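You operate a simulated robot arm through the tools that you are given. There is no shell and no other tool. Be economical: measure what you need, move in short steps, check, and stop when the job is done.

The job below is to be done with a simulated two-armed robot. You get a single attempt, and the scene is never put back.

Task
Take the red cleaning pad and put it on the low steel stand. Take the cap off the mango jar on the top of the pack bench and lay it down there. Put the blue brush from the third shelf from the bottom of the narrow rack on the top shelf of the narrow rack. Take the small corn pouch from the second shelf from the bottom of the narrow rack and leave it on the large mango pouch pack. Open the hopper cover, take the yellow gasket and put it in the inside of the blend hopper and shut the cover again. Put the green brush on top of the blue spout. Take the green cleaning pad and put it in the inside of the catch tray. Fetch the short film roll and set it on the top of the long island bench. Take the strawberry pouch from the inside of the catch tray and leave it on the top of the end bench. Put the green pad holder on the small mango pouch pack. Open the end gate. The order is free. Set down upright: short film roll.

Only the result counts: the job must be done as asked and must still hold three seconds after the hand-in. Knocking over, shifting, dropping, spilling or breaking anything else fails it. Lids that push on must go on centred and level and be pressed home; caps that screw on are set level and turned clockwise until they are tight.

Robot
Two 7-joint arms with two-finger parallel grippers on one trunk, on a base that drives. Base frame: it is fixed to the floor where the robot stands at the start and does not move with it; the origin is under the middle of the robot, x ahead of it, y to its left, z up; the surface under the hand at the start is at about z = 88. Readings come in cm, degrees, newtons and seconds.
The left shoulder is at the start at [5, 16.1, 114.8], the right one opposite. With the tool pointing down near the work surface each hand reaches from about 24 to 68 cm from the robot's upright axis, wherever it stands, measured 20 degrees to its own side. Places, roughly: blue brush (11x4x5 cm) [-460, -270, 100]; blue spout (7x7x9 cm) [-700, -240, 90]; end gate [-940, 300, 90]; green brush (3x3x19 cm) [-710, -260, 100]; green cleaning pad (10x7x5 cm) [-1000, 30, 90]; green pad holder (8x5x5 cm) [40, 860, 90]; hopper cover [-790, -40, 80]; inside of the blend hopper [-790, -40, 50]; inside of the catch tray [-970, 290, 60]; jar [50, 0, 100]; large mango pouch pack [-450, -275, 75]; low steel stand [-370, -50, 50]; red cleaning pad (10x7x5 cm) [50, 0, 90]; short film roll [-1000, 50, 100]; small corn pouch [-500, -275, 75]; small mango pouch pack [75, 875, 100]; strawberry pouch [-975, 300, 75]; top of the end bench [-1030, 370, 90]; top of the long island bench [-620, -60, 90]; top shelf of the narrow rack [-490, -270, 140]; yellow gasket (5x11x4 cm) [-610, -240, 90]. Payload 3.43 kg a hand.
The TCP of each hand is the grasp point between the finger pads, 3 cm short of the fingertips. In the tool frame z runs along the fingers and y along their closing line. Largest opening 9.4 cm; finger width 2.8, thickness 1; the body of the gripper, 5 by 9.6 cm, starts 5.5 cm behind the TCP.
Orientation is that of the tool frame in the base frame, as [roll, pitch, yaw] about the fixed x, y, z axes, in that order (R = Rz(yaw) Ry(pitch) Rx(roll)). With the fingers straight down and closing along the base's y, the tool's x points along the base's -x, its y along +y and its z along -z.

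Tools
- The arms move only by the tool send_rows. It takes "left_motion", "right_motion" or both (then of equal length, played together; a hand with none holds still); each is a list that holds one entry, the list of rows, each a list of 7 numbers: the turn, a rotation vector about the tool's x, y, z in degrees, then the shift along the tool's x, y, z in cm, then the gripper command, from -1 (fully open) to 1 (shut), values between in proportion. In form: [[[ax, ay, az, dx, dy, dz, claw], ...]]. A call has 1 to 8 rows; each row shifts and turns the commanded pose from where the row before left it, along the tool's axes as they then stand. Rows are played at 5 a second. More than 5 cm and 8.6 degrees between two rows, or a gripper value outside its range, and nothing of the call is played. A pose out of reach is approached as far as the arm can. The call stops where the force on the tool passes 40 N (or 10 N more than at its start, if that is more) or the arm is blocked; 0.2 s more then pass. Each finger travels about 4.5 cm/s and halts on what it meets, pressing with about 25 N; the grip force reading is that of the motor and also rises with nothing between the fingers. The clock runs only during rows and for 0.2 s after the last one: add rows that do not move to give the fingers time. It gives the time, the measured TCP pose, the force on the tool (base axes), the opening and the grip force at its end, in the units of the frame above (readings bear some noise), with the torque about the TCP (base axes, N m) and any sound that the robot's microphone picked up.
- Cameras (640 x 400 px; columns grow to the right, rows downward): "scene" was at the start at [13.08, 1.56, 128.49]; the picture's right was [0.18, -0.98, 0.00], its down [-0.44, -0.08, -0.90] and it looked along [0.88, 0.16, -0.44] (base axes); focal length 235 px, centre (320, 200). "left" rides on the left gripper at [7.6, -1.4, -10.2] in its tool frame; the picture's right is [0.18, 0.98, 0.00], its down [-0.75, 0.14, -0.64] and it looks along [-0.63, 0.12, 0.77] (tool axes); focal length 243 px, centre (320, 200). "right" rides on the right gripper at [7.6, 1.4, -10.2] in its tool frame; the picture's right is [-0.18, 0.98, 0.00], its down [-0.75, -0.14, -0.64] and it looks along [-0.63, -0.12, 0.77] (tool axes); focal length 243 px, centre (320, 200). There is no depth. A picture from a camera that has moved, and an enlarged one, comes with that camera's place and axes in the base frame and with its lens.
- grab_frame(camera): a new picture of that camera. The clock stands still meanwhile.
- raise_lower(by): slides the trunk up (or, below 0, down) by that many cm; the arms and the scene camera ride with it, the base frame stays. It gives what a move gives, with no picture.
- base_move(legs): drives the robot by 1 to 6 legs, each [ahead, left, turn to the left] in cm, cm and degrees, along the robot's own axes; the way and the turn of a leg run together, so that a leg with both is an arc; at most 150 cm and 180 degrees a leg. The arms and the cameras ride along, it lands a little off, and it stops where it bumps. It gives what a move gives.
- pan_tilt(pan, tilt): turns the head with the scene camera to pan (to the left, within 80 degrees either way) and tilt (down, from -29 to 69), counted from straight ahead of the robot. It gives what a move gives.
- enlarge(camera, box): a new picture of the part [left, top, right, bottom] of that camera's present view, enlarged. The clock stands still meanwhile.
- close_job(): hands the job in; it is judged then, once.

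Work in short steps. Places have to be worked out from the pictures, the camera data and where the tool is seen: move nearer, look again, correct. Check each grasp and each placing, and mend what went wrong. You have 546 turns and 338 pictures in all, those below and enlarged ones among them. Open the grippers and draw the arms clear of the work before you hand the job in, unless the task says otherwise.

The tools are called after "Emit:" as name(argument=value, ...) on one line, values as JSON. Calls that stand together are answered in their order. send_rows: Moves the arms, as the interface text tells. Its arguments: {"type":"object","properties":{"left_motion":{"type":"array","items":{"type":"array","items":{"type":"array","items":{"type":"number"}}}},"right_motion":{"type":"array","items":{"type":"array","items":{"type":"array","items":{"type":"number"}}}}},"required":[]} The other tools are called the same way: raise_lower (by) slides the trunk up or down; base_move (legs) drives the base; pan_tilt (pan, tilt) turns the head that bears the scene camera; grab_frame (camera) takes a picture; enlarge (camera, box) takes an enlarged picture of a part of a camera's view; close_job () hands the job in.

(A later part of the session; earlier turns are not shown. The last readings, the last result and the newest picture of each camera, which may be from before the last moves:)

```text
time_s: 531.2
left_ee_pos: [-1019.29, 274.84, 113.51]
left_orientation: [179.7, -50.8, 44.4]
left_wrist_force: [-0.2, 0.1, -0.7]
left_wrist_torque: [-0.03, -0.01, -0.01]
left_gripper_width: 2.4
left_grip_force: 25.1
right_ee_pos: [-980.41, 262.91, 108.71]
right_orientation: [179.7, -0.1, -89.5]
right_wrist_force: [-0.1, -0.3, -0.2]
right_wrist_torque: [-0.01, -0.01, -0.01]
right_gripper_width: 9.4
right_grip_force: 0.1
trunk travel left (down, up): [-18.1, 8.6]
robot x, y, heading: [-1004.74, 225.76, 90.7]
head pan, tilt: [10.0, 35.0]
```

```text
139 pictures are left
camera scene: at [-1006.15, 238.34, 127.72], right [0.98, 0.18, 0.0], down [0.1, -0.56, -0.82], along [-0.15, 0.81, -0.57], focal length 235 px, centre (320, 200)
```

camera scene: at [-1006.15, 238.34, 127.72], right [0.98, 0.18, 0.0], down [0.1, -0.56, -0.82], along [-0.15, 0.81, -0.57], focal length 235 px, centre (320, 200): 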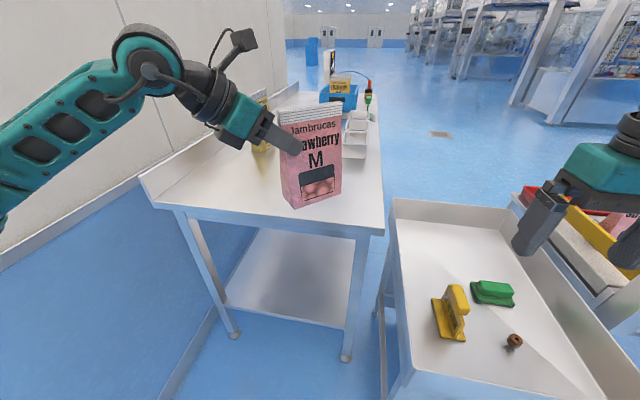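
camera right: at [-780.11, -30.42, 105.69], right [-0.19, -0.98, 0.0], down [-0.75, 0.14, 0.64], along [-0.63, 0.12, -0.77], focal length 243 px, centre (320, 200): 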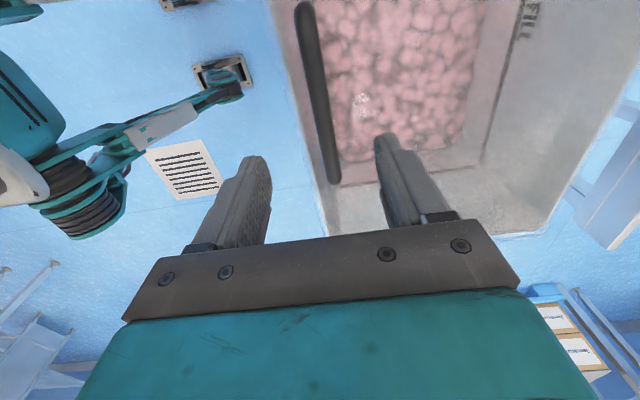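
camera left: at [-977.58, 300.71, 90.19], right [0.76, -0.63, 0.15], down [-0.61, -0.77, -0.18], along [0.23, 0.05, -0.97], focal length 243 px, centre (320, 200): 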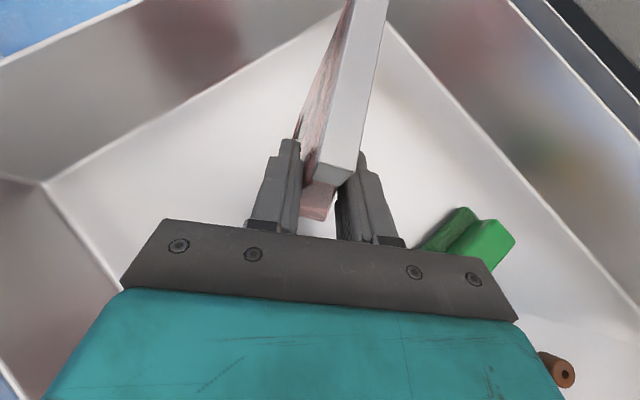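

The grip creeps slightly (2.40), so I place it soon. Drive 12 cm forward, extend over the bench and lower.

Emit:
base_move(legs=[[12, 0, 0]])

Emit:
send_rows(left_motion=[[[0, 0, 0, 1.32, -2.62, 1.63, 0.9], [0, 0, 0, 1.32, -2.62, 1.63, 0.9], [0, 0, 0, 1.32, -2.62, 1.63, 0.9], [0, 0, 0, -2.58, 0, 2.1, 0.9], [0, 0, 0, -2.58, 0, 2.1, 0.9], [0, 0, 0, 0, 0, 0, 0.9]]])

Emit:
enlarge(camera="scene", box=[130, 60, 400, 260])

```text
time_s: 532.4
left_ee_pos: [-1024.56, 286.75, 113.49]
left_orientation: [179.6, -51.1, 44.9]
left_wrist_force: [-0.6, -0.3, -1.8]
left_wrist_torque: [0.0, 0.01, -0.01]
left_gripper_width: 2.38
left_grip_force: 24.7
right_ee_pos: [-985.25, 275.14, 108.69]
right_orientation: [179.8, -0.1, -89.1]
right_wrist_force: [-0.2, 1.0, -0.1]
right_wrist_torque: [0.01, 0.0, 0.01]
right_gripper_width: 9.4
right_grip_force: 0.1
trunk travel left (down, up): [-18.1, 8.6]
robot x, y, heading: [-1009.51, 237.97, 90.8]
head pan, tilt: [10.0, 35.0]
```

```text
time_s: 533.8
left_ee_pos: [-1025.57, 296.74, 107.09]
left_orientation: [179.7, -50.9, 44.8]
left_wrist_force: [0.0, 0.1, -1.3]
left_wrist_torque: [-0.01, -0.02, -0.01]
left_gripper_width: 2.37
left_grip_force: 25.4
right_ee_pos: [-985.28, 275.25, 108.59]
right_orientation: [179.8, -0.1, -89.1]
right_wrist_force: [0.6, -0.6, 0.3]
right_wrist_torque: [0.01, 0.0, 0.03]
right_gripper_width: 9.39
right_grip_force: 0.1
trunk travel left (down, up): [-18.1, 8.6]
robot x, y, heading: [-1009.06, 237.81, 90.9]
head pan, tilt: [10.0, 35.0]
```

```text
2.00 times, centred on (265, 160) of scene
camera zoom: at [-1010.89, 250.5, 127.73], right [0.98, 0.19, 0.0], down [0.11, -0.56, -0.82], along [-0.16, 0.8, -0.57], focal length 469 px, centre (430, 280)
```

zoom: 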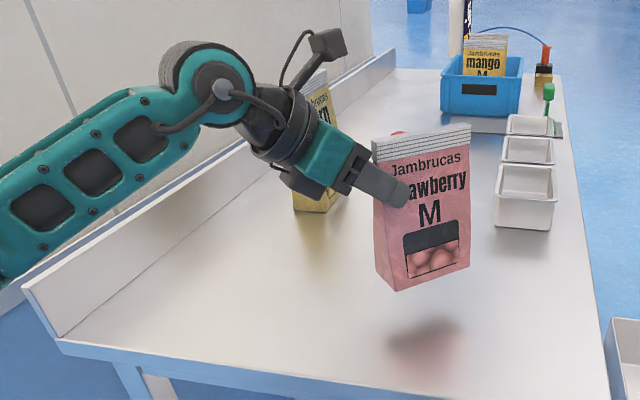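

Clear spot. Lower 4 cm, then in small steps.

Emit:
send_rows(left_motion=[[[0, 0, 0, -1.55, 0, 1.26, 0.9], [0, 0, 0, -1.55, 0, 1.26, 0.9], [0, 0, 0, 0, 0, 0, 0.9]]])

Emit:
enlarge(camera="scene", box=[230, 80, 390, 240])

```text
time_s: 534.6
left_ee_pos: [-1025.33, 297.09, 102.85]
left_orientation: [179.7, -50.9, 44.9]
left_wrist_force: [-0.9, -0.4, -1.3]
left_wrist_torque: [-0.03, 0.01, 0.01]
left_gripper_width: 2.38
left_grip_force: 25.2
right_ee_pos: [-985.31, 275.17, 108.73]
right_orientation: [179.8, -0.1, -89.1]
right_wrist_force: [-0.3, -0.8, 0.3]
right_wrist_torque: [0.02, 0.0, 0.04]
right_gripper_width: 9.42
right_grip_force: 0.1
trunk travel left (down, up): [-18.1, 8.6]
robot x, y, heading: [-1009.07, 238.13, 90.9]
head pan, tilt: [10.0, 35.0]
```

```text
2.50 times, centred on (310, 160) of scene
camera zoom: at [-1010.9, 250.5, 127.73], right [0.98, 0.19, 0.0], down [0.11, -0.56, -0.82], along [-0.16, 0.8, -0.57], focal length 586 px, centre (345, 300)
```

zoom: 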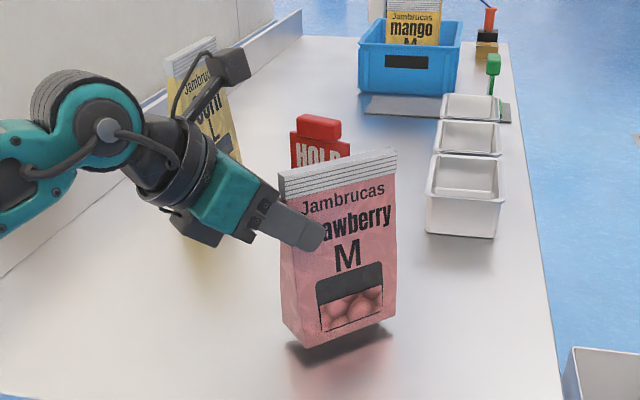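

Emit:
send_rows(left_motion=[[[0, 0, 0, -0.31, 0, 0.25, 0.9], [0, 0, 0, -0.31, 0, 0.25, 0.9], [0, 0, 0, -0.23, 0, 0.19, 0.9], [0, 0, 0, 0, 0, 0, 0.9]]])

```text
time_s: 535.6
left_ee_pos: [-1025.31, 296.78, 101.58]
left_orientation: [179.7, -50.9, 44.9]
left_wrist_force: [0.0, 0.4, -1.6]
left_wrist_torque: [0.04, 0.03, -0.01]
left_gripper_width: 2.37
left_grip_force: 25.0
right_ee_pos: [-985.4, 275.2, 108.58]
right_orientation: [179.6, -0.1, -89.1]
right_wrist_force: [0.3, -0.8, 0.3]
right_wrist_torque: [0.04, -0.02, 0.02]
right_gripper_width: 9.39
right_grip_force: 0.1
trunk travel left (down, up): [-18.1, 8.6]
robot x, y, heading: [-1009.26, 238.01, 90.9]
head pan, tilt: [10.0, 35.0]
```

Emit:
send_rows(left_motion=[[[0, 0, 0, -0.23, 0, 0.19, 0.9], [0, 0, 0, -0.23, 0, 0.19, 0.9], [0, 0, 0, 0, 0, 0, 0.9]]])

```text
time_s: 536.4
left_ee_pos: [-1025.42, 296.69, 101.42]
left_orientation: [179.9, -51.4, 44.7]
left_wrist_force: [-1.7, -0.1, 8.6]
left_wrist_torque: [0.2, -0.19, 0.01]
left_gripper_width: 2.36
left_grip_force: 24.7
right_ee_pos: [-985.24, 275.1, 108.72]
right_orientation: [179.7, 0.0, -89.2]
right_wrist_force: [0.3, 0.1, 0.0]
right_wrist_torque: [0.0, 0.01, 0.01]
right_gripper_width: 9.38
right_grip_force: 0.1
trunk travel left (down, up): [-18.1, 8.6]
robot x, y, heading: [-1009.18, 238.4, 91.0]
head pan, tilt: [10.0, 35.0]
```

Contact (8.6 N). Release and slide back along the finger direction.

Emit:
send_rows(left_motion=[[[0, 0, 0, 0, 0, 0, 0.3], [0, 0, 0, 0, 0, 0, -0.3], [0, 0, 0, 0, 0, 0, -0.6], [0, 0, 0, 0, 0, -2, -0.6], [0, 0, 0, 0, 0, -4, -0.6], [0, 0, 0, 0, 0, -4, -0.6], [0, 0, 0, 0, 0, -4, -0.6]]])

Emit:
grab_frame(camera="scene")

```text
time_s: 538.0
left_ee_pos: [-1033.04, 289.0, 109.93]
left_orientation: [179.6, -50.9, 44.8]
left_wrist_force: [-0.4, -1.1, 0.1]
left_wrist_torque: [0.03, 0.0, -0.02]
left_gripper_width: 7.5
left_grip_force: 0.1
right_ee_pos: [-985.29, 275.25, 108.74]
right_orientation: [179.7, -0.1, -89.1]
right_wrist_force: [0.1, -0.4, 0.6]
right_wrist_torque: [0.02, 0.01, 0.02]
right_gripper_width: 9.4
right_grip_force: 0.1
trunk travel left (down, up): [-18.1, 8.6]
robot x, y, heading: [-1009.19, 238.21, 90.9]
head pan, tilt: [10.0, 35.0]
```

```text
136 pictures are left
camera scene: at [-1010.91, 250.45, 127.73], right [0.98, 0.19, 0.0], down [0.11, -0.56, -0.82], along [-0.16, 0.8, -0.57], focal length 235 px, centre (320, 200)
```

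scene: 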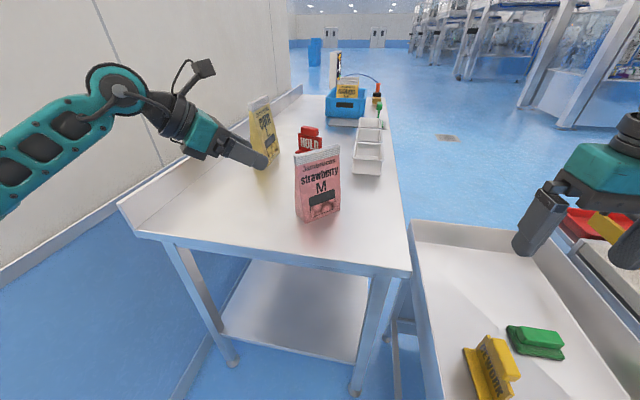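

Pouch stands on the end bench. Now the gate: I pull the left arm in and drive back to the tray front at x ≈ -953.

Emit:
send_rows(left_motion=[[[0, 0, 0, -0.5, 2.9, -3.16, -0.6], [0, 0, 0, -0.5, 2.9, -3.16, -0.6], [0, 0, 0, -0.5, 2.9, -3.16, -0.6], [0, 0, 0, -0.5, 2.9, -3.16, -0.6], [0, 0, 0, -0.5, 2.9, -3.16, -0.6]]])

Emit:
base_move(legs=[[-30, 0, 0], [0, -54, -0.9], [18, 0, 0]])

Emit:
send_rows(right_motion=[[[0, -8.6, 0, 0, 0, 0, -0.5], [0, -8.6, 0, 0, 0, 0, -0.5], [0, -8.6, 0, 0, 0, 0, -0.5], [0, -8.6, 0, 0, 0, 0, -0.5], [0, -8.6, 0, 0, 0, 0, -0.5], [0, -8.6, 0, 0, 0, 0, -0.5]]], left_motion=[[[0, -8.6, 0, 0, 0, 0, -1], [0, -8.6, 0, 0, 0, 0, -1], [0, -8.6, 0, 0, 0, 0, -1], [0, -8.6, 0, 0, 0, 0, -1], [0, -8.6, 0, 0, 0, 0, -1], [0, -8.6, 0, 0, 0, 0, -1]]])

Emit:
pan_tilt(pan=-10, tilt=35)

Emit:
grab_frame(camera="scene")

```text
time_s: 539.2
left_ee_pos: [-1032.82, 268.9, 117.85]
left_orientation: [179.8, -51.0, 44.7]
left_wrist_force: [0.3, 0.2, -0.2]
left_wrist_torque: [-0.03, 0.01, 0.03]
left_gripper_width: 7.54
left_grip_force: 0.0
right_ee_pos: [-985.18, 275.02, 108.59]
right_orientation: [179.7, 0.1, -89.1]
right_wrist_force: [0.4, 0.1, -0.1]
right_wrist_torque: [0.02, -0.01, 0.0]
right_gripper_width: 9.38
right_grip_force: 0.0
trunk travel left (down, up): [-18.1, 8.6]
robot x, y, heading: [-1009.04, 238.03, 90.9]
head pan, tilt: [10.0, 35.0]
```

```text
time_s: 547.3
left_ee_pos: [-977.26, 257.4, 117.89]
left_orientation: [179.6, -50.9, 44.5]
left_wrist_force: [0.4, 1.2, 0.1]
left_wrist_torque: [-0.01, 0.0, -0.02]
left_gripper_width: 7.51
left_grip_force: 0.1
right_ee_pos: [-929.77, 263.12, 108.65]
right_orientation: [179.6, -0.1, -89.5]
right_wrist_force: [-1.0, -0.2, -0.5]
right_wrist_torque: [0.04, -0.01, -0.01]
right_gripper_width: 9.37
right_grip_force: 0.0
trunk travel left (down, up): [-18.1, 8.6]
robot x, y, heading: [-953.84, 225.84, 90.4]
head pan, tilt: [10.0, 35.0]
```

```text
time_s: 548.7
left_ee_pos: [-977.44, 257.37, 117.84]
left_orientation: [179.8, 0.9, 44.2]
left_wrist_force: [0.4, 0.0, -0.1]
left_wrist_torque: [-0.03, 0.05, 0.03]
left_gripper_width: 9.38
left_grip_force: 0.0
right_ee_pos: [-929.3, 267.37, 110.16]
right_orientation: [179.4, 51.5, -89.8]
right_wrist_force: [0.0, 1.0, 0.0]
right_wrist_torque: [0.0, -0.02, -0.01]
right_gripper_width: 7.04
right_grip_force: 0.0
right hand out of reach, approached as far as the arm can: row 5, 6
trunk travel left (down, up): [-18.1, 8.6]
robot x, y, heading: [-953.77, 226.04, 90.3]
head pan, tilt: [10.0, 35.0]
```

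```text
time_s: 549.5
left_ee_pos: [-977.43, 257.34, 117.89]
left_orientation: [179.9, 0.7, 44.2]
left_wrist_force: [0.5, -0.2, 0.5]
left_wrist_torque: [-0.01, 0.0, 0.02]
left_gripper_width: 9.41
left_grip_force: 0.1
right_ee_pos: [-929.28, 267.41, 110.08]
right_orientation: [179.6, 51.4, -89.9]
right_wrist_force: [0.6, -0.7, -0.8]
right_wrist_torque: [0.0, 0.03, -0.01]
right_gripper_width: 7.07
right_grip_force: 0.0
trunk travel left (down, up): [-18.1, 8.6]
robot x, y, heading: [-954.21, 226.09, 90.7]
head pan, tilt: [-10.0, 35.0]
```

```text
135 pictures are left
camera scene: at [-952.53, 238.64, 127.73], right [0.99, -0.16, 0.0], down [-0.09, -0.57, -0.82], along [0.13, 0.81, -0.57], focal length 235 px, centre (320, 200)
```

scene: 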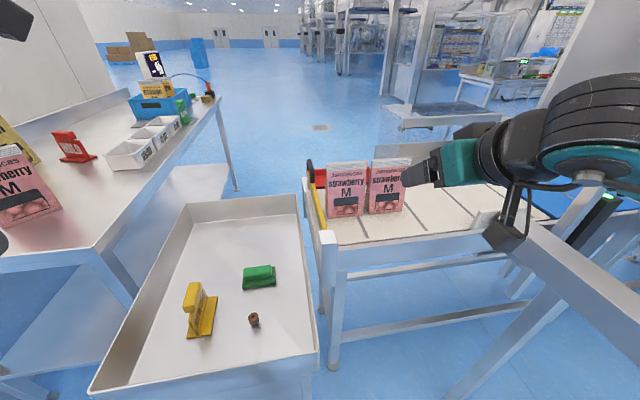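

Zoom on the gate from here.

Emit:
enlarge(camera="scene", box=[280, 140, 440, 260])

```text
3.33 times, centred on (360, 200) of scene
camera zoom: at [-952.53, 238.64, 127.73], right [0.99, -0.16, 0.0], down [-0.09, -0.57, -0.82], along [0.13, 0.81, -0.57], focal length 782 px, centre (187, 200)
```

zoom: 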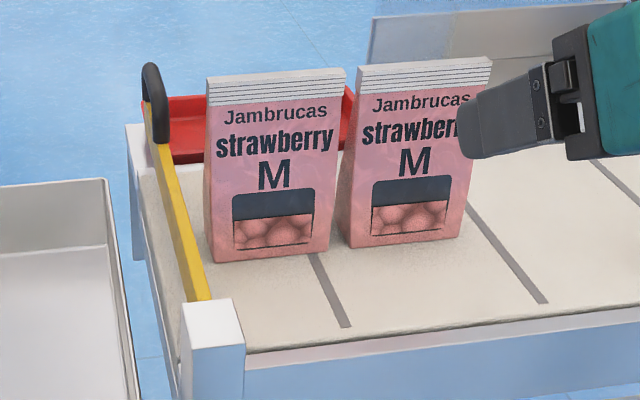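

Handle: y 300–308, x ≈ -945.4, top z ≈ 97; a pouch stands right beside the gate (x ≥ -943), so I must come from the tray side. I shift the base left, creep forward, and yaw the right hand 25° so it points forward-right.

Emit:
base_move(legs=[[0, 11, -0.5], [4.5, 0, 0]])

Emit:
send_rows(right_motion=[[[6.5, 0, 5.2, 0, 0, 0, -0.5], [6.5, 0, 5.2, 0, 0, 0, -0.5], [6.5, 0, 5.2, 0, 0, 0, -0.5], [0, 0, 0, 0, 0, 0, -0.5]]])

Emit:
grab_frame(camera="scene")

Emit:
grab_frame(camera="right")

```text
time_s: 551.7
left_ee_pos: [-988.09, 262.04, 117.87]
left_orientation: [179.8, 0.6, 43.6]
left_wrist_force: [-0.3, 0.8, -0.7]
left_wrist_torque: [-0.06, 0.02, -0.04]
left_gripper_width: 9.39
left_grip_force: 0.1
right_ee_pos: [-939.9, 271.78, 110.04]
right_orientation: [179.5, 51.4, -90.4]
right_wrist_force: [-0.2, 0.2, 0.3]
right_wrist_torque: [0.01, 0.01, 0.03]
right_gripper_width: 7.05
right_grip_force: 0.0
trunk travel left (down, up): [-18.1, 8.6]
robot x, y, heading: [-964.88, 230.07, 89.7]
head pan, tilt: [-10.0, 35.0]
```

```text
time_s: 552.7
left_ee_pos: [-988.05, 262.06, 117.74]
left_orientation: [179.9, 0.8, 43.7]
left_wrist_force: [-0.1, 0.0, 0.0]
left_wrist_torque: [-0.01, 0.0, 0.03]
left_gripper_width: 9.4
left_grip_force: 0.1
right_ee_pos: [-939.93, 271.66, 110.06]
right_orientation: [179.4, 51.3, -115.5]
right_wrist_force: [-0.2, 0.0, 0.1]
right_wrist_torque: [0.03, 0.0, -0.03]
right_gripper_width: 7.06
right_grip_force: 0.0
trunk travel left (down, up): [-18.1, 8.6]
robot x, y, heading: [-964.91, 230.71, 89.9]
head pan, tilt: [-10.0, 35.0]
```

```text
133 pictures are left
camera scene: at [-963.36, 243.14, 127.73], right [0.98, -0.17, 0.0], down [-0.1, -0.56, -0.82], along [0.14, 0.81, -0.57], focal length 235 px, centre (320, 200)
```

scene: 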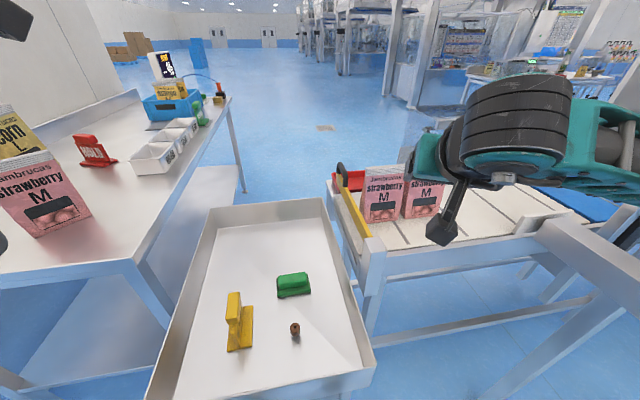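

```text
132 pictures are left
camera right: at [-946.47, 260.76, 110.5], right [-0.84, 0.52, 0.15], down [0.12, -0.09, 0.99], along [0.53, 0.85, 0.01], focal length 243 px, centre (320, 200)
```

right: 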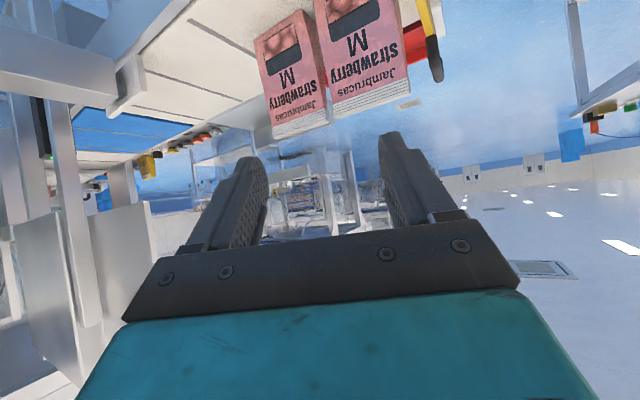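

I bring the hand round on the tray side to a pre-grasp 14 cm short of the handle.

Emit:
send_rows(right_motion=[[[0, 0, 0, -0.47, 4.25, 1.39, -0.5], [0, 0, 0, -0.47, 4.25, 1.39, -0.5], [0, 0, 0, -0.47, 4.25, 1.39, -0.5], [0, 0, 0, -0.47, 4.25, 1.39, -0.5], [0, 0, 0, -1.28, 0.46, 3.47, -0.5], [0, 0, 0, -1.28, 0.46, 3.47, -0.5], [0, 0, 0, -1.28, 0.46, 3.47, -0.5], [0, 0, 0, 0, 0, 0, -0.5]]])

Emit:
grab_frame(camera="scene")

Emit:
grab_frame(camera="right")

```text
time_s: 554.5
left_ee_pos: [-988.14, 262.03, 117.87]
left_orientation: [179.8, 0.7, 43.8]
left_wrist_force: [1.0, 0.3, -0.5]
left_wrist_torque: [0.0, 0.0, 0.0]
left_gripper_width: 9.4
left_grip_force: 0.0
right_ee_pos: [-949.77, 294.34, 104.62]
right_orientation: [179.5, 51.3, -115.3]
right_wrist_force: [0.7, -0.1, 0.0]
right_wrist_torque: [0.0, 0.0, 0.0]
right_gripper_width: 7.02
right_grip_force: 0.0
trunk travel left (down, up): [-18.1, 8.6]
robot x, y, heading: [-964.86, 230.51, 89.9]
head pan, tilt: [-10.0, 35.0]
```

```text
131 pictures are left
camera scene: at [-963.38, 243.12, 127.73], right [0.98, -0.17, 0.0], down [-0.1, -0.56, -0.82], along [0.14, 0.81, -0.57], focal length 235 px, centre (320, 200)
```

scene: 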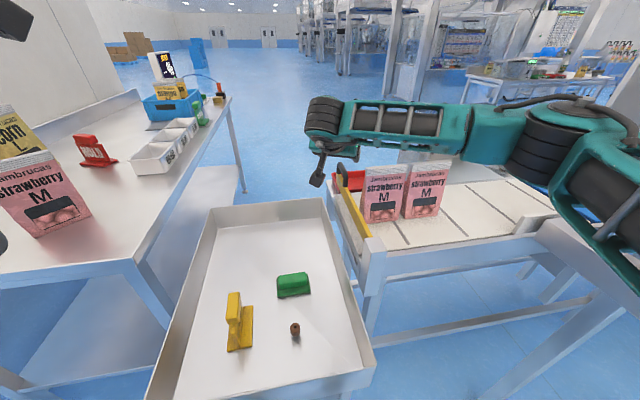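

```text
130 pictures are left
camera right: at [-956.35, 283.38, 105.04], right [-0.84, 0.52, 0.15], down [0.12, -0.09, 0.99], along [0.53, 0.85, 0.01], focal length 243 px, centre (320, 200)
```

right: 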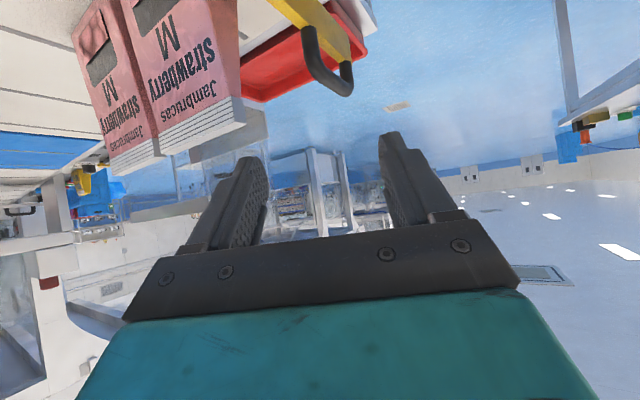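

Handle measured closer: x ≈ -946.8, y 300.7–306.9, top z ≈ 95.5. Advance to it.

Emit:
send_rows(right_motion=[[[0, 0, 0, 0.37, 0.33, 3.45, -0.5], [0, 0, 0, 0.37, 0.33, 3.45, -0.5], [0, 0, 0, 0.37, 0.33, 3.45, -0.5], [0, 0, 0, 0, 0, 0, -0.5]]])

Emit:
grab_frame(camera="right")

Emit:
enlarge(camera="scene", box=[280, 90, 440, 260])

```text
time_s: 555.5
left_ee_pos: [-988.37, 261.99, 117.78]
left_orientation: [179.8, 0.6, 43.6]
left_wrist_force: [0.3, -0.2, -0.2]
left_wrist_torque: [-0.02, 0.04, 0.02]
left_gripper_width: 9.38
left_grip_force: 0.0
right_ee_pos: [-947.41, 301.09, 97.5]
right_orientation: [179.6, 51.3, -115.3]
right_wrist_force: [0.2, 0.3, 0.4]
right_wrist_torque: [0.03, 0.01, 0.01]
right_gripper_width: 7.08
right_grip_force: 0.0
trunk travel left (down, up): [-18.1, 8.6]
robot x, y, heading: [-965.0, 230.71, 90.3]
head pan, tilt: [-10.0, 35.0]
```

```text
129 pictures are left
camera right: at [-954.14, 290.22, 97.87], right [-0.84, 0.52, 0.15], down [0.12, -0.09, 0.99], along [0.53, 0.85, 0.01], focal length 243 px, centre (320, 200)
```

right: 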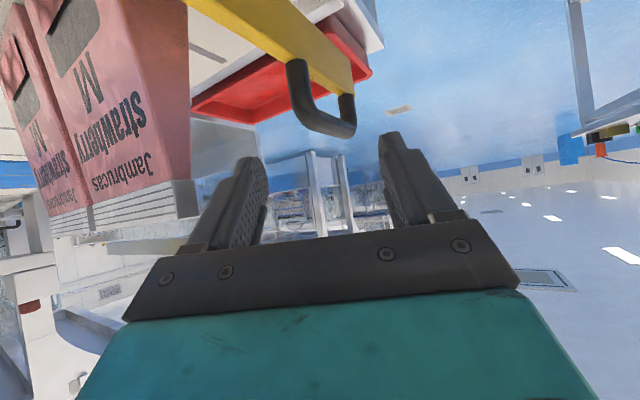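

```text
2.35 times, centred on (360, 175) of scene
camera zoom: at [-963.38, 243.12, 127.73], right [0.98, -0.17, 0.0], down [-0.1, -0.56, -0.82], along [0.14, 0.81, -0.57], focal length 552 px, centre (226, 259)
```

zoom: 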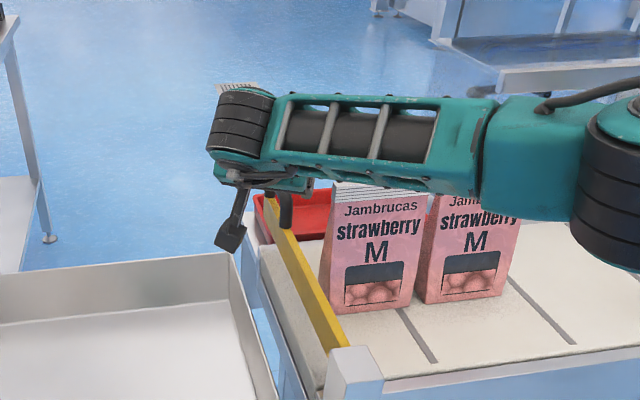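

The right forearm would come down on the pouches, so I switch to the left hand, whose forearm passes over the tray. I retreat the right hand the way it came.

Emit:
send_rows(right_motion=[[[0, 0, 0, -0.37, -0.33, -3.45, -0.5], [0, 0, 0, -0.37, -0.33, -3.45, -0.5], [0, 0, 0, -0.37, -0.33, -3.45, -0.5], [0, 0, 0, 1.28, -0.46, -3.47, -0.5], [0, 0, 0, 1.28, -0.46, -3.47, -0.5], [0, 0, 0, 1.28, -0.46, -3.47, -0.5]]])

Emit:
send_rows(right_motion=[[[0, 0, 0, 0.47, -4.25, -1.39, -0.5], [0, 0, 0, 0.47, -4.25, -1.39, -0.5], [0, 0, 0, 0.47, -4.25, -1.39, -0.5], [0, 0, 0, -1, -1, -3, -0.5], [0, 8.6, 0, 0, 0, -2, -0.5], [0, 8.6, 0, 0, 0, -2, -0.5], [0, 8.6, 0, 0, 0, -2, -0.5], [0, 8.6, 0, 0, 0, 0, -0.5]]], left_motion=[[[0, 0, 8.5, 0, 0, 0, -1], [0, 0, 8.5, 0, 0, 0, -1], [0, 0, 8.5, 0, 0, 0, -1], [0, 0, 8.5, 0, 0, 0, -1], [0, 0, 8.5, 0, 0, 0, -1], [0, 0, 8.5, 0, 0, 0, -1], [0, 0, 8.5, 0, 0, 0, -1], [0, 0, 8.5, 0, 0, 0, -1]]])

Emit:
send_rows(left_motion=[[[0, 0, 8.2, 0, 0, 0, -0.5], [0, 0, 8.2, 0, 0, 0, -0.5], [0, 0, 8.2, 0, 0, 0, -0.5], [0, 0, 8.2, 0, 0, 0, -0.5], [0, 0, 8.2, 0, 0, 0, -0.5], [0, 0, 8.2, 0, 0, 0, -0.5], [0, 0, 8.2, 0, 0, 0, -0.5], [0, 0, 8.2, 0, 0, 0, -0.5]]])

Emit:
grab_frame(camera="scene")

```text
time_s: 556.9
left_ee_pos: [-988.19, 261.89, 117.91]
left_orientation: [179.8, 0.6, 43.6]
left_wrist_force: [1.0, 0.0, -0.4]
left_wrist_torque: [0.02, -0.02, -0.01]
left_gripper_width: 9.41
left_grip_force: 0.0
right_ee_pos: [-952.77, 283.84, 108.11]
right_orientation: [179.4, 51.4, -115.5]
right_wrist_force: [-0.3, -0.6, 0.5]
right_wrist_torque: [-0.02, 0.0, 0.03]
right_gripper_width: 7.04
right_grip_force: 0.0
trunk travel left (down, up): [-18.1, 8.6]
robot x, y, heading: [-965.02, 230.46, 90.1]
head pan, tilt: [-10.0, 35.0]
```

```text
time_s: 558.7
left_ee_pos: [-988.27, 262.04, 117.96]
left_orientation: [179.3, 0.1, -24.6]
left_wrist_force: [-0.3, -0.8, -0.1]
left_wrist_torque: [0.01, -0.04, 0.01]
left_gripper_width: 9.4
left_grip_force: 0.0
right_ee_pos: [-944.53, 268.83, 116.49]
right_orientation: [179.7, 16.7, -115.0]
right_wrist_force: [-1.1, -0.9, 0.2]
right_wrist_torque: [0.04, -0.02, 0.02]
right_gripper_width: 7.06
right_grip_force: 0.1
trunk travel left (down, up): [-18.1, 8.6]
robot x, y, heading: [-965.12, 230.79, 90.5]
head pan, tilt: [-10.0, 35.0]
```

```text
time_s: 560.5
left_ee_pos: [-988.19, 262.01, 117.99]
left_orientation: [179.7, -0.4, -90.1]
left_wrist_force: [-0.1, -0.9, -0.4]
left_wrist_torque: [0.01, -0.01, 0.0]
left_gripper_width: 7.04
left_grip_force: 0.0
right_ee_pos: [-944.63, 268.93, 116.63]
right_orientation: [179.7, 16.9, -115.1]
right_wrist_force: [-0.5, -0.5, 0.5]
right_wrist_torque: [-0.03, -0.01, 0.0]
right_gripper_width: 7.04
right_grip_force: 0.2
trunk travel left (down, up): [-18.1, 8.6]
robot x, y, heading: [-965.39, 230.22, 90.1]
head pan, tilt: [-10.0, 35.0]
```

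```text
127 pictures are left
camera scene: at [-963.39, 243.14, 127.73], right [0.98, -0.17, 0.0], down [-0.1, -0.56, -0.82], along [0.14, 0.81, -0.57], focal length 235 px, centre (320, 200)
```

scene: 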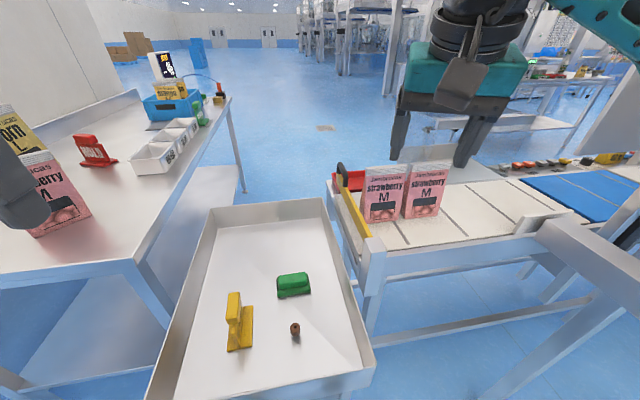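

I tidy the right hand out of the way, shift the base 13 cm right, and tilt the left hand forward.

Emit:
send_rows(right_motion=[[[0, 8.4, 0, 3, 0, 0, -0.5], [0, 8.4, 0, 3, 0, 0, -0.5], [0, 0, -8.3, 3, 0, 0, -0.5], [0, 0, -8.3, 3, 0, 0, -0.5], [0, 0, -8.3, 0, -3, 0, -0.5], [0, 0, 0, 0, -3, 0, -0.5]]])

Emit:
base_move(legs=[[-8, 0, 0], [0, -13, 0], [7, 0, 0]])

Emit:
send_rows(left_motion=[[[0, -8.6, 0, 0, 0, 0, -0.5], [0, -8.6, 0, 0, 0, 0, -0.5], [0, -8.6, 0, 0, 0, 0, -0.5], [0, -8.6, 0, 0, 0, 0, -0.5], [0, -8.6, 0, 0, 0, 0, -0.5], [0, -8.6, 0, 0, 0, 0, -0.5]]])

Emit:
send_rows(left_motion=[[[6.5, 0, 5.2, 0, 0, 0, -0.5], [6.5, 0, 5.2, 0, 0, 0, -0.5], [6.5, 0, 5.2, 0, 0, 0, -0.5], [0, 0, 0, 0, 0, 0, -0.5]]])

```text
time_s: 561.9
left_ee_pos: [-988.09, 261.92, 117.86]
left_orientation: [179.7, -0.6, -89.9]
left_wrist_force: [0.4, -0.7, 0.3]
left_wrist_torque: [0.01, 0.01, -0.01]
left_gripper_width: 7.05
left_grip_force: 0.1
right_ee_pos: [-943.09, 257.81, 115.35]
right_orientation: [179.7, 0.1, -89.9]
right_wrist_force: [-0.7, 0.4, 1.1]
right_wrist_torque: [0.01, 0.03, 0.0]
right_gripper_width: 7.06
right_grip_force: 0.1
trunk travel left (down, up): [-18.1, 8.6]
robot x, y, heading: [-964.93, 230.5, 90.1]
head pan, tilt: [-10.0, 35.0]
```

```text
time_s: 564.9
left_ee_pos: [-975.43, 260.61, 117.89]
left_orientation: [179.7, -0.6, -90.0]
left_wrist_force: [0.0, 0.6, -0.5]
left_wrist_torque: [-0.01, 0.02, 0.02]
left_gripper_width: 7.05
left_grip_force: 0.0
right_ee_pos: [-930.35, 256.58, 115.35]
right_orientation: [179.7, 0.1, -90.0]
right_wrist_force: [0.4, 0.1, -0.4]
right_wrist_torque: [-0.04, -0.06, 0.05]
right_gripper_width: 7.04
right_grip_force: 0.0
trunk travel left (down, up): [-18.1, 8.6]
robot x, y, heading: [-952.04, 229.36, 90.3]
head pan, tilt: [-10.0, 35.0]
```

```text
time_s: 566.3
left_ee_pos: [-975.39, 263.09, 120.9]
left_orientation: [179.4, 51.1, -90.4]
left_wrist_force: [-0.1, -0.1, -0.1]
left_wrist_torque: [-0.01, 0.0, 0.0]
left_gripper_width: 7.03
left_grip_force: 0.0
left hand out of reach, approached as far as the arm can: row 5, 6
right_ee_pos: [-930.35, 256.62, 115.4]
right_orientation: [179.8, 0.3, -90.0]
right_wrist_force: [-0.3, 0.0, -0.7]
right_wrist_torque: [-0.01, -0.01, 0.01]
right_gripper_width: 7.04
right_grip_force: 0.0
trunk travel left (down, up): [-18.1, 8.6]
robot x, y, heading: [-952.23, 229.09, 90.3]
head pan, tilt: [-10.0, 35.0]
```

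```text
time_s: 567.3
left_ee_pos: [-975.4, 263.24, 120.76]
left_orientation: [179.6, 50.8, -115.2]
left_wrist_force: [0.5, 0.2, 0.2]
left_wrist_torque: [0.02, -0.01, -0.03]
left_gripper_width: 7.07
left_grip_force: 0.2
right_ee_pos: [-930.48, 256.47, 115.32]
right_orientation: [179.8, 0.2, -90.0]
right_wrist_force: [0.0, -0.3, -0.2]
right_wrist_torque: [0.01, 0.0, 0.02]
right_gripper_width: 7.04
right_grip_force: 0.1
trunk travel left (down, up): [-18.1, 8.6]
robot x, y, heading: [-951.95, 229.2, 90.0]
head pan, tilt: [-10.0, 35.0]
```

Left hand is set. I send it over the tray towards the pre-grasp point.

Emit:
send_rows(left_motion=[[[0, 0, 0, -1.1, -0.86, 4.22, -0.5], [0, 0, 0, -1.1, -0.86, 4.22, -0.5], [0, 0, 0, -1.1, -0.86, 4.22, -0.5], [0, 0, 0, -1.1, -0.86, 4.22, -0.5], [0, 0, 0, -1.1, -0.86, 4.22, -0.5], [0, 0, 0, -1.1, -0.86, 4.22, -0.5], [0, 0, 0, -1.1, -0.86, 4.22, -0.5], [0, 0, 0, -1.1, -0.86, 4.22, -0.5]]])

Emit:
grab_frame(camera="scene")

Emit:
grab_frame(camera="left")

```text
time_s: 569.1
left_ee_pos: [-959.01, 286.84, 107.2]
left_orientation: [179.6, 50.9, -115.3]
left_wrist_force: [-0.1, -0.1, 0.1]
left_wrist_torque: [-0.01, 0.0, 0.02]
left_gripper_width: 7.04
left_grip_force: 0.1
left hand out of reach, approached as far as the arm can: row 8
right_ee_pos: [-930.28, 256.45, 115.36]
right_orientation: [179.7, 0.1, -90.0]
right_wrist_force: [0.2, -0.2, -0.1]
right_wrist_torque: [0.0, 0.01, 0.02]
right_gripper_width: 7.05
right_grip_force: 0.1
trunk travel left (down, up): [-18.1, 8.6]
robot x, y, heading: [-952.26, 229.48, 90.2]
head pan, tilt: [-10.0, 35.0]
```

```text
126 pictures are left
camera scene: at [-950.6, 241.86, 127.74], right [0.98, -0.17, 0.0], down [-0.1, -0.56, -0.82], along [0.14, 0.81, -0.57], focal length 235 px, centre (320, 200)
```

scene: 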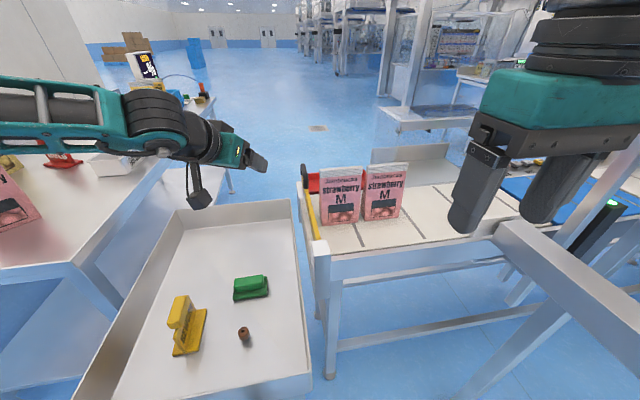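

```text
125 pictures are left
camera left: at [-963.06, 274.84, 107.7], right [-0.94, 0.31, -0.14], down [-0.13, 0.04, 0.99], along [0.31, 0.95, 0.01], focal length 243 px, centre (320, 200)
```

left: 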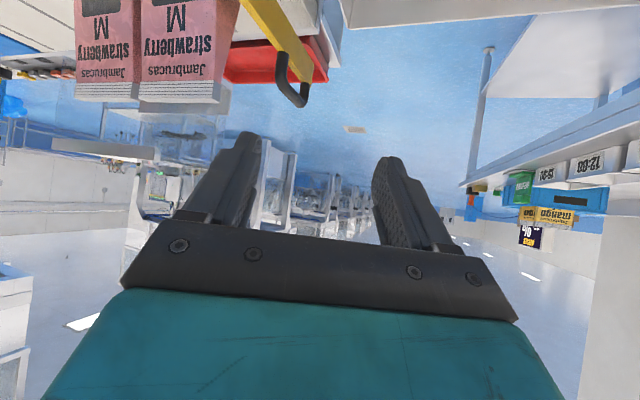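

That orientation is at a wrist limit. I use less yaw (10°) and a steeper tilt (40°), which also keeps the wrist above the pouches, and shift the base 7 cm right.

Emit:
send_rows(left_motion=[[[-5.8, 0, -4.75, 0, 0, -2, -0.5], [-5.8, 0, -4.75, 0, 0, -2, -0.5], [0, 5.4, 0, 0, 0, 0, -0.5], [0, 5.4, 0, 0, 0, 0, -0.5]]])

Emit:
base_move(legs=[[0, -7, 0], [2, 0, 0]])

Emit:
grab_frame(camera="left")

Emit:
grab_frame(camera="scene")

```text
time_s: 570.1
left_ee_pos: [-961.19, 283.57, 109.65]
left_orientation: [-180.0, 40.2, -100.1]
left_wrist_force: [0.3, 0.1, 1.0]
left_wrist_torque: [0.01, 0.04, -0.01]
left_gripper_width: 7.02
left_grip_force: 0.1
left hand out of reach, approached as far as the arm can: row 3, 4
right_ee_pos: [-930.31, 256.55, 115.26]
right_orientation: [179.8, 0.1, -90.0]
right_wrist_force: [-0.2, 0.4, -0.5]
right_wrist_torque: [0.02, 0.0, 0.01]
right_gripper_width: 7.03
right_grip_force: 0.1
trunk travel left (down, up): [-18.1, 8.6]
robot x, y, heading: [-952.07, 229.13, 90.1]
head pan, tilt: [-10.0, 35.0]
```

```text
time_s: 571.8
left_ee_pos: [-953.77, 285.71, 109.76]
left_orientation: [180.0, 40.2, -100.0]
left_wrist_force: [-0.3, 0.0, 0.3]
left_wrist_torque: [-0.02, 0.02, -0.04]
left_gripper_width: 7.06
left_grip_force: 0.0
right_ee_pos: [-923.05, 258.6, 115.15]
right_orientation: [179.8, 0.2, -90.1]
right_wrist_force: [-0.3, -0.3, 0.7]
right_wrist_torque: [-0.03, 0.01, 0.0]
right_gripper_width: 7.05
right_grip_force: 0.1
trunk travel left (down, up): [-18.1, 8.6]
robot x, y, heading: [-944.84, 231.36, 90.1]
head pan, tilt: [-10.0, 35.0]
```

```text
124 pictures are left
camera left: at [-954.72, 273.34, 112.65], right [-0.99, 0.03, -0.12], down [-0.11, 0.18, 0.98], along [0.05, 0.98, -0.18], focal length 243 px, centre (320, 200)
```

left: 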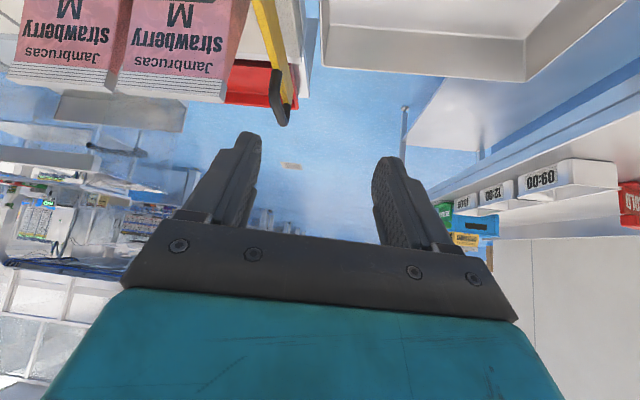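

```text
123 pictures are left
camera scene: at [-943.33, 244.0, 127.71], right [0.98, -0.17, 0.0], down [-0.1, -0.57, -0.82], along [0.14, 0.81, -0.57], focal length 235 px, centre (320, 200)
```

scene: 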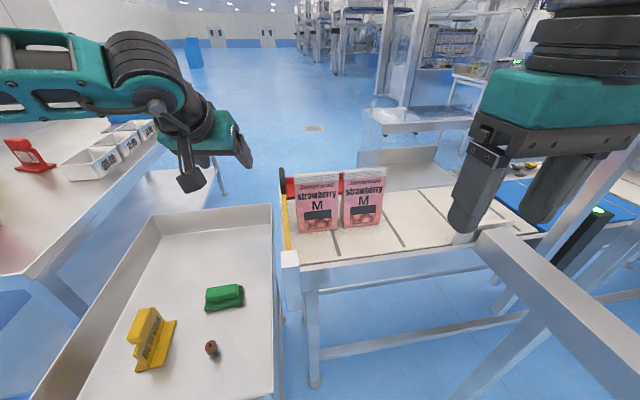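

Handle confirmed at x = -946.5, y ≈ 303.8, top z ≈ 96. Moving to 8 cm short of it.

Emit:
send_rows(left_motion=[[[0, 0, 0, -1.25, -0.99, 3.9, -0.5], [0, 0, 0, -1.25, -0.99, 3.9, -0.5], [0, 0, 0, -1.25, -0.99, 3.9, -0.5], [0, 0, 0, -1.25, -0.99, 3.9, -0.5], [0, 0, 0, 0, 0, 0, -0.5]]])

Emit:
grab_frame(camera="left")

Emit:
grab_frame(camera="scene")

```text
time_s: 573.0
left_ee_pos: [-958.4, 291.11, 103.62]
left_orientation: [-179.9, 40.2, -100.0]
left_wrist_force: [-0.3, -0.5, -0.3]
left_wrist_torque: [0.03, 0.02, 0.03]
left_gripper_width: 7.05
left_grip_force: 0.0
left hand out of reach, approached as far as the arm can: row 1, 2, 3, 4
right_ee_pos: [-923.08, 258.6, 115.34]
right_orientation: [179.8, 0.2, -90.2]
right_wrist_force: [-0.3, -0.8, 0.1]
right_wrist_torque: [-0.03, 0.01, -0.02]
right_gripper_width: 7.03
right_grip_force: 0.1
trunk travel left (down, up): [-18.1, 8.6]
robot x, y, heading: [-945.12, 231.1, 90.1]
head pan, tilt: [-10.0, 35.0]
```

```text
122 pictures are left
camera left: at [-959.26, 278.76, 106.55], right [-0.99, 0.03, -0.12], down [-0.11, 0.18, 0.98], along [0.05, 0.98, -0.18], focal length 243 px, centre (320, 200)
```

left: 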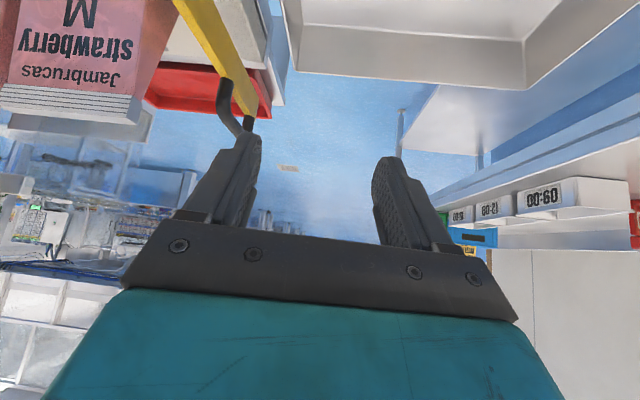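

```text
121 pictures are left
camera scene: at [-943.34, 243.91, 127.73], right [0.98, -0.17, 0.0], down [-0.1, -0.56, -0.82], along [0.14, 0.81, -0.57], focal length 235 px, centre (320, 200)
```

scene: 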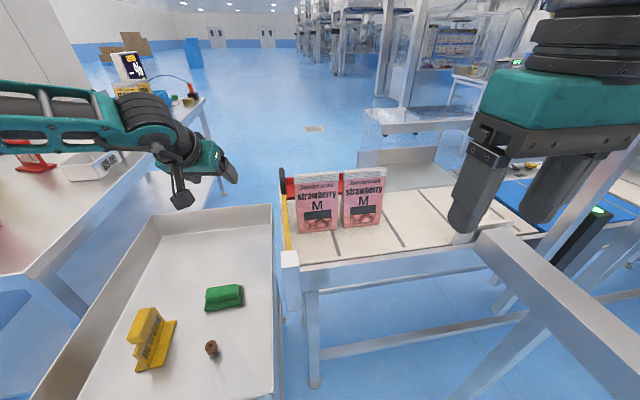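

The left wrist cannot point that way. Back to the right hand, but with the trunk raised and steeper tilt (42°) so its forearm stays above the pouches (tops ≈ 103). First withdraw the left hand and reposition.

Emit:
send_rows(left_motion=[[[0, 0, 0, 0, 0, -4, -0.5], [0, 0, 0, 0, 0, -4, -0.5], [0, 8, 0, 0, 0, -4, -0.5], [0, 8, 0, 0, 0, 0, -0.5], [0, 8, 0, 0, 0, 0, -0.5], [0, 8, 0, 0, 0, 0, -0.5], [0, 8, 0, 0, 0, 0, -0.5]]])

Emit:
base_move(legs=[[-8, 0, 0], [0, 20, 0], [7, 0, 0]])

Emit:
raise_lower(by=8.5)

Emit:
send_rows(right_motion=[[[0, -8.4, 0, 0, 0, 0, -0.5], [0, -8.4, 0, 0, 0, 0, -0.5], [0, -8.4, 0, 0, 0, 0, -0.5], [0, -8.4, 0, 0, 0, 0, -0.5], [0, -8.4, 0, 0, 0, 0, -0.5], [5.57, 0, 6.19, 0, 0, 0, -0.5], [5.57, 0, 6.19, 0, 0, 0, -0.5], [5.57, 0, 6.19, 0, 0, 0, -0.5]]])

Emit:
grab_frame(camera="scene")

```text
time_s: 574.6
left_ee_pos: [-962.07, 281.14, 112.11]
left_orientation: [-179.9, 0.2, -100.0]
left_wrist_force: [-0.2, -0.4, -0.2]
left_wrist_torque: [-0.01, 0.02, 0.01]
left_gripper_width: 7.02
left_grip_force: 0.1
left hand out of reach, approached as far as the arm can: row 6, 7
right_ee_pos: [-923.25, 258.56, 115.26]
right_orientation: [179.9, 0.2, -90.1]
right_wrist_force: [-0.4, 0.2, -0.5]
right_wrist_torque: [-0.03, 0.0, -0.01]
right_gripper_width: 7.01
right_grip_force: 0.1
trunk travel left (down, up): [-18.1, 8.6]
robot x, y, heading: [-945.27, 231.27, 90.0]
head pan, tilt: [-10.0, 35.0]
```

```text
time_s: 578.3
left_ee_pos: [-982.56, 280.25, 112.03]
left_orientation: [-179.9, 0.3, -100.0]
left_wrist_force: [-0.3, 1.2, 1.0]
left_wrist_torque: [-0.02, 0.01, 0.0]
left_gripper_width: 7.06
left_grip_force: 0.0
right_ee_pos: [-943.81, 257.57, 115.22]
right_orientation: [179.9, 0.2, -90.1]
right_wrist_force: [-0.6, -0.2, 0.0]
right_wrist_torque: [-0.02, -0.04, 0.0]
right_gripper_width: 7.05
right_grip_force: 0.0
trunk travel left (down, up): [-18.1, 8.6]
robot x, y, heading: [-965.59, 230.53, 90.0]
head pan, tilt: [-10.0, 35.0]
```

```text
time_s: 579.5
left_ee_pos: [-982.59, 280.18, 120.48]
left_orientation: [-179.9, 0.3, -100.0]
left_wrist_force: [0.6, -1.0, 0.7]
left_wrist_torque: [0.0, 0.0, 0.0]
left_gripper_width: 7.02
left_grip_force: 0.1
right_ee_pos: [-943.91, 257.58, 123.77]
right_orientation: [179.8, 0.2, -90.1]
right_wrist_force: [0.3, 0.0, -0.5]
right_wrist_torque: [0.0, -0.03, 0.0]
right_gripper_width: 7.04
right_grip_force: 0.0
trunk travel left (down, up): [-26.6, 0.1]
robot x, y, heading: [-965.0, 230.03, 89.8]
head pan, tilt: [-10.0, 35.0]
```

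```text
time_s: 581.4
left_ee_pos: [-982.7, 280.15, 120.59]
left_orientation: [-179.8, 0.5, -100.0]
left_wrist_force: [0.3, 0.3, -0.9]
left_wrist_torque: [-0.01, 0.03, -0.02]
left_gripper_width: 7.04
left_grip_force: 0.1
right_ee_pos: [-944.06, 260.64, 128.29]
right_orientation: [179.6, 42.2, -115.5]
right_wrist_force: [-0.3, 0.1, -0.2]
right_wrist_torque: [-0.01, 0.03, -0.04]
right_gripper_width: 7.06
right_grip_force: 0.0
right hand out of reach, approached as far as the arm can: row 4, 5
trunk travel left (down, up): [-26.6, 0.1]
robot x, y, heading: [-965.46, 230.4, 89.7]
head pan, tilt: [-10.0, 35.0]
```

```text
120 pictures are left
camera scene: at [-964.05, 242.85, 136.23], right [0.98, -0.17, 0.0], down [-0.1, -0.56, -0.82], along [0.14, 0.81, -0.57], focal length 235 px, centre (320, 200)
```

scene: 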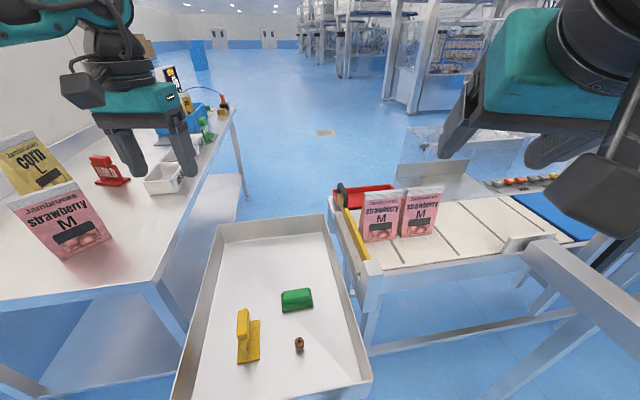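

Emit:
send_rows(right_motion=[[[0, 0, 0, -0.37, 3.11, 3.55, -0.5], [0, 0, 0, -0.37, 3.11, 3.55, -0.5], [0, 0, 0, -0.37, 3.11, 3.55, -0.5], [0, 0, 0, -0.37, 3.11, 3.55, -0.5], [0, 0, 0, -0.37, 3.11, 3.55, -0.5], [0, 0, 0, -0.37, 3.11, 3.55, -0.5]]])

Emit:
send_rows(right_motion=[[[0, 0, 0, -0.85, 0.6, 4.2, -0.5], [0, 0, 0, -0.85, 0.6, 4.2, -0.5], [0, 0, 0, -0.85, 0.6, 4.2, -0.5], [0, 0, 0, -0.85, 0.6, 4.2, -0.5], [0, 0, 0, 0, 0, 0, -0.5]]])

Emit:
grab_frame(camera="scene")

Emit:
grab_frame(camera="right")

```text
time_s: 582.8
left_ee_pos: [-982.63, 280.31, 120.53]
left_orientation: [-179.9, 0.2, -100.1]
left_wrist_force: [0.7, 0.1, 0.9]
left_wrist_torque: [-0.04, 0.03, -0.02]
left_gripper_width: 7.05
left_grip_force: 0.0
right_ee_pos: [-954.05, 283.08, 113.91]
right_orientation: [179.5, 42.1, -115.3]
right_wrist_force: [-0.1, -0.5, -0.7]
right_wrist_torque: [-0.01, -0.02, -0.02]
right_gripper_width: 7.06
right_grip_force: 0.0
trunk travel left (down, up): [-26.6, 0.1]
robot x, y, heading: [-965.38, 230.36, 90.3]
head pan, tilt: [-10.0, 35.0]
```

```text
time_s: 584.0
left_ee_pos: [-982.52, 280.14, 120.59]
left_orientation: [-179.9, 0.4, -100.1]
left_wrist_force: [0.1, 0.2, -0.2]
left_wrist_torque: [-0.01, 0.01, 0.0]
left_gripper_width: 7.04
left_grip_force: 0.0
right_ee_pos: [-950.59, 296.55, 103.56]
right_orientation: [179.6, 42.1, -115.3]
right_wrist_force: [1.3, -0.2, 0.0]
right_wrist_torque: [0.0, -0.02, 0.02]
right_gripper_width: 7.05
right_grip_force: 0.1
trunk travel left (down, up): [-26.6, 0.1]
robot x, y, heading: [-965.71, 230.37, 89.9]
head pan, tilt: [-10.0, 35.0]
```

```text
119 pictures are left
camera scene: at [-963.99, 242.82, 136.23], right [0.98, -0.17, 0.0], down [-0.1, -0.56, -0.82], along [0.14, 0.81, -0.57], focal length 235 px, centre (320, 200)
```

scene: 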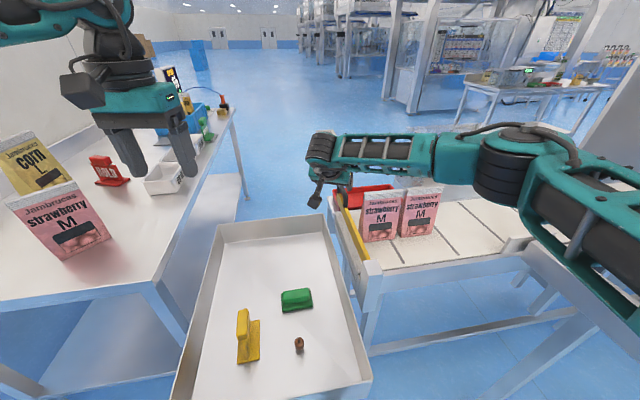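

```text
118 pictures are left
camera right: at [-957.12, 285.82, 106.05], right [-0.83, 0.54, 0.13], down [0.19, 0.05, 0.98], along [0.52, 0.84, -0.15], focal length 243 px, centre (320, 200)
```

right: 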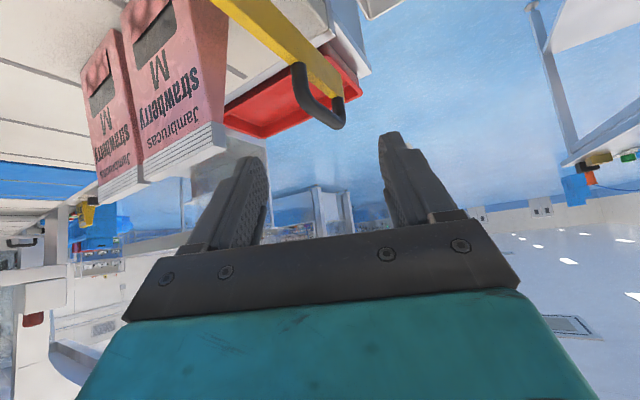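

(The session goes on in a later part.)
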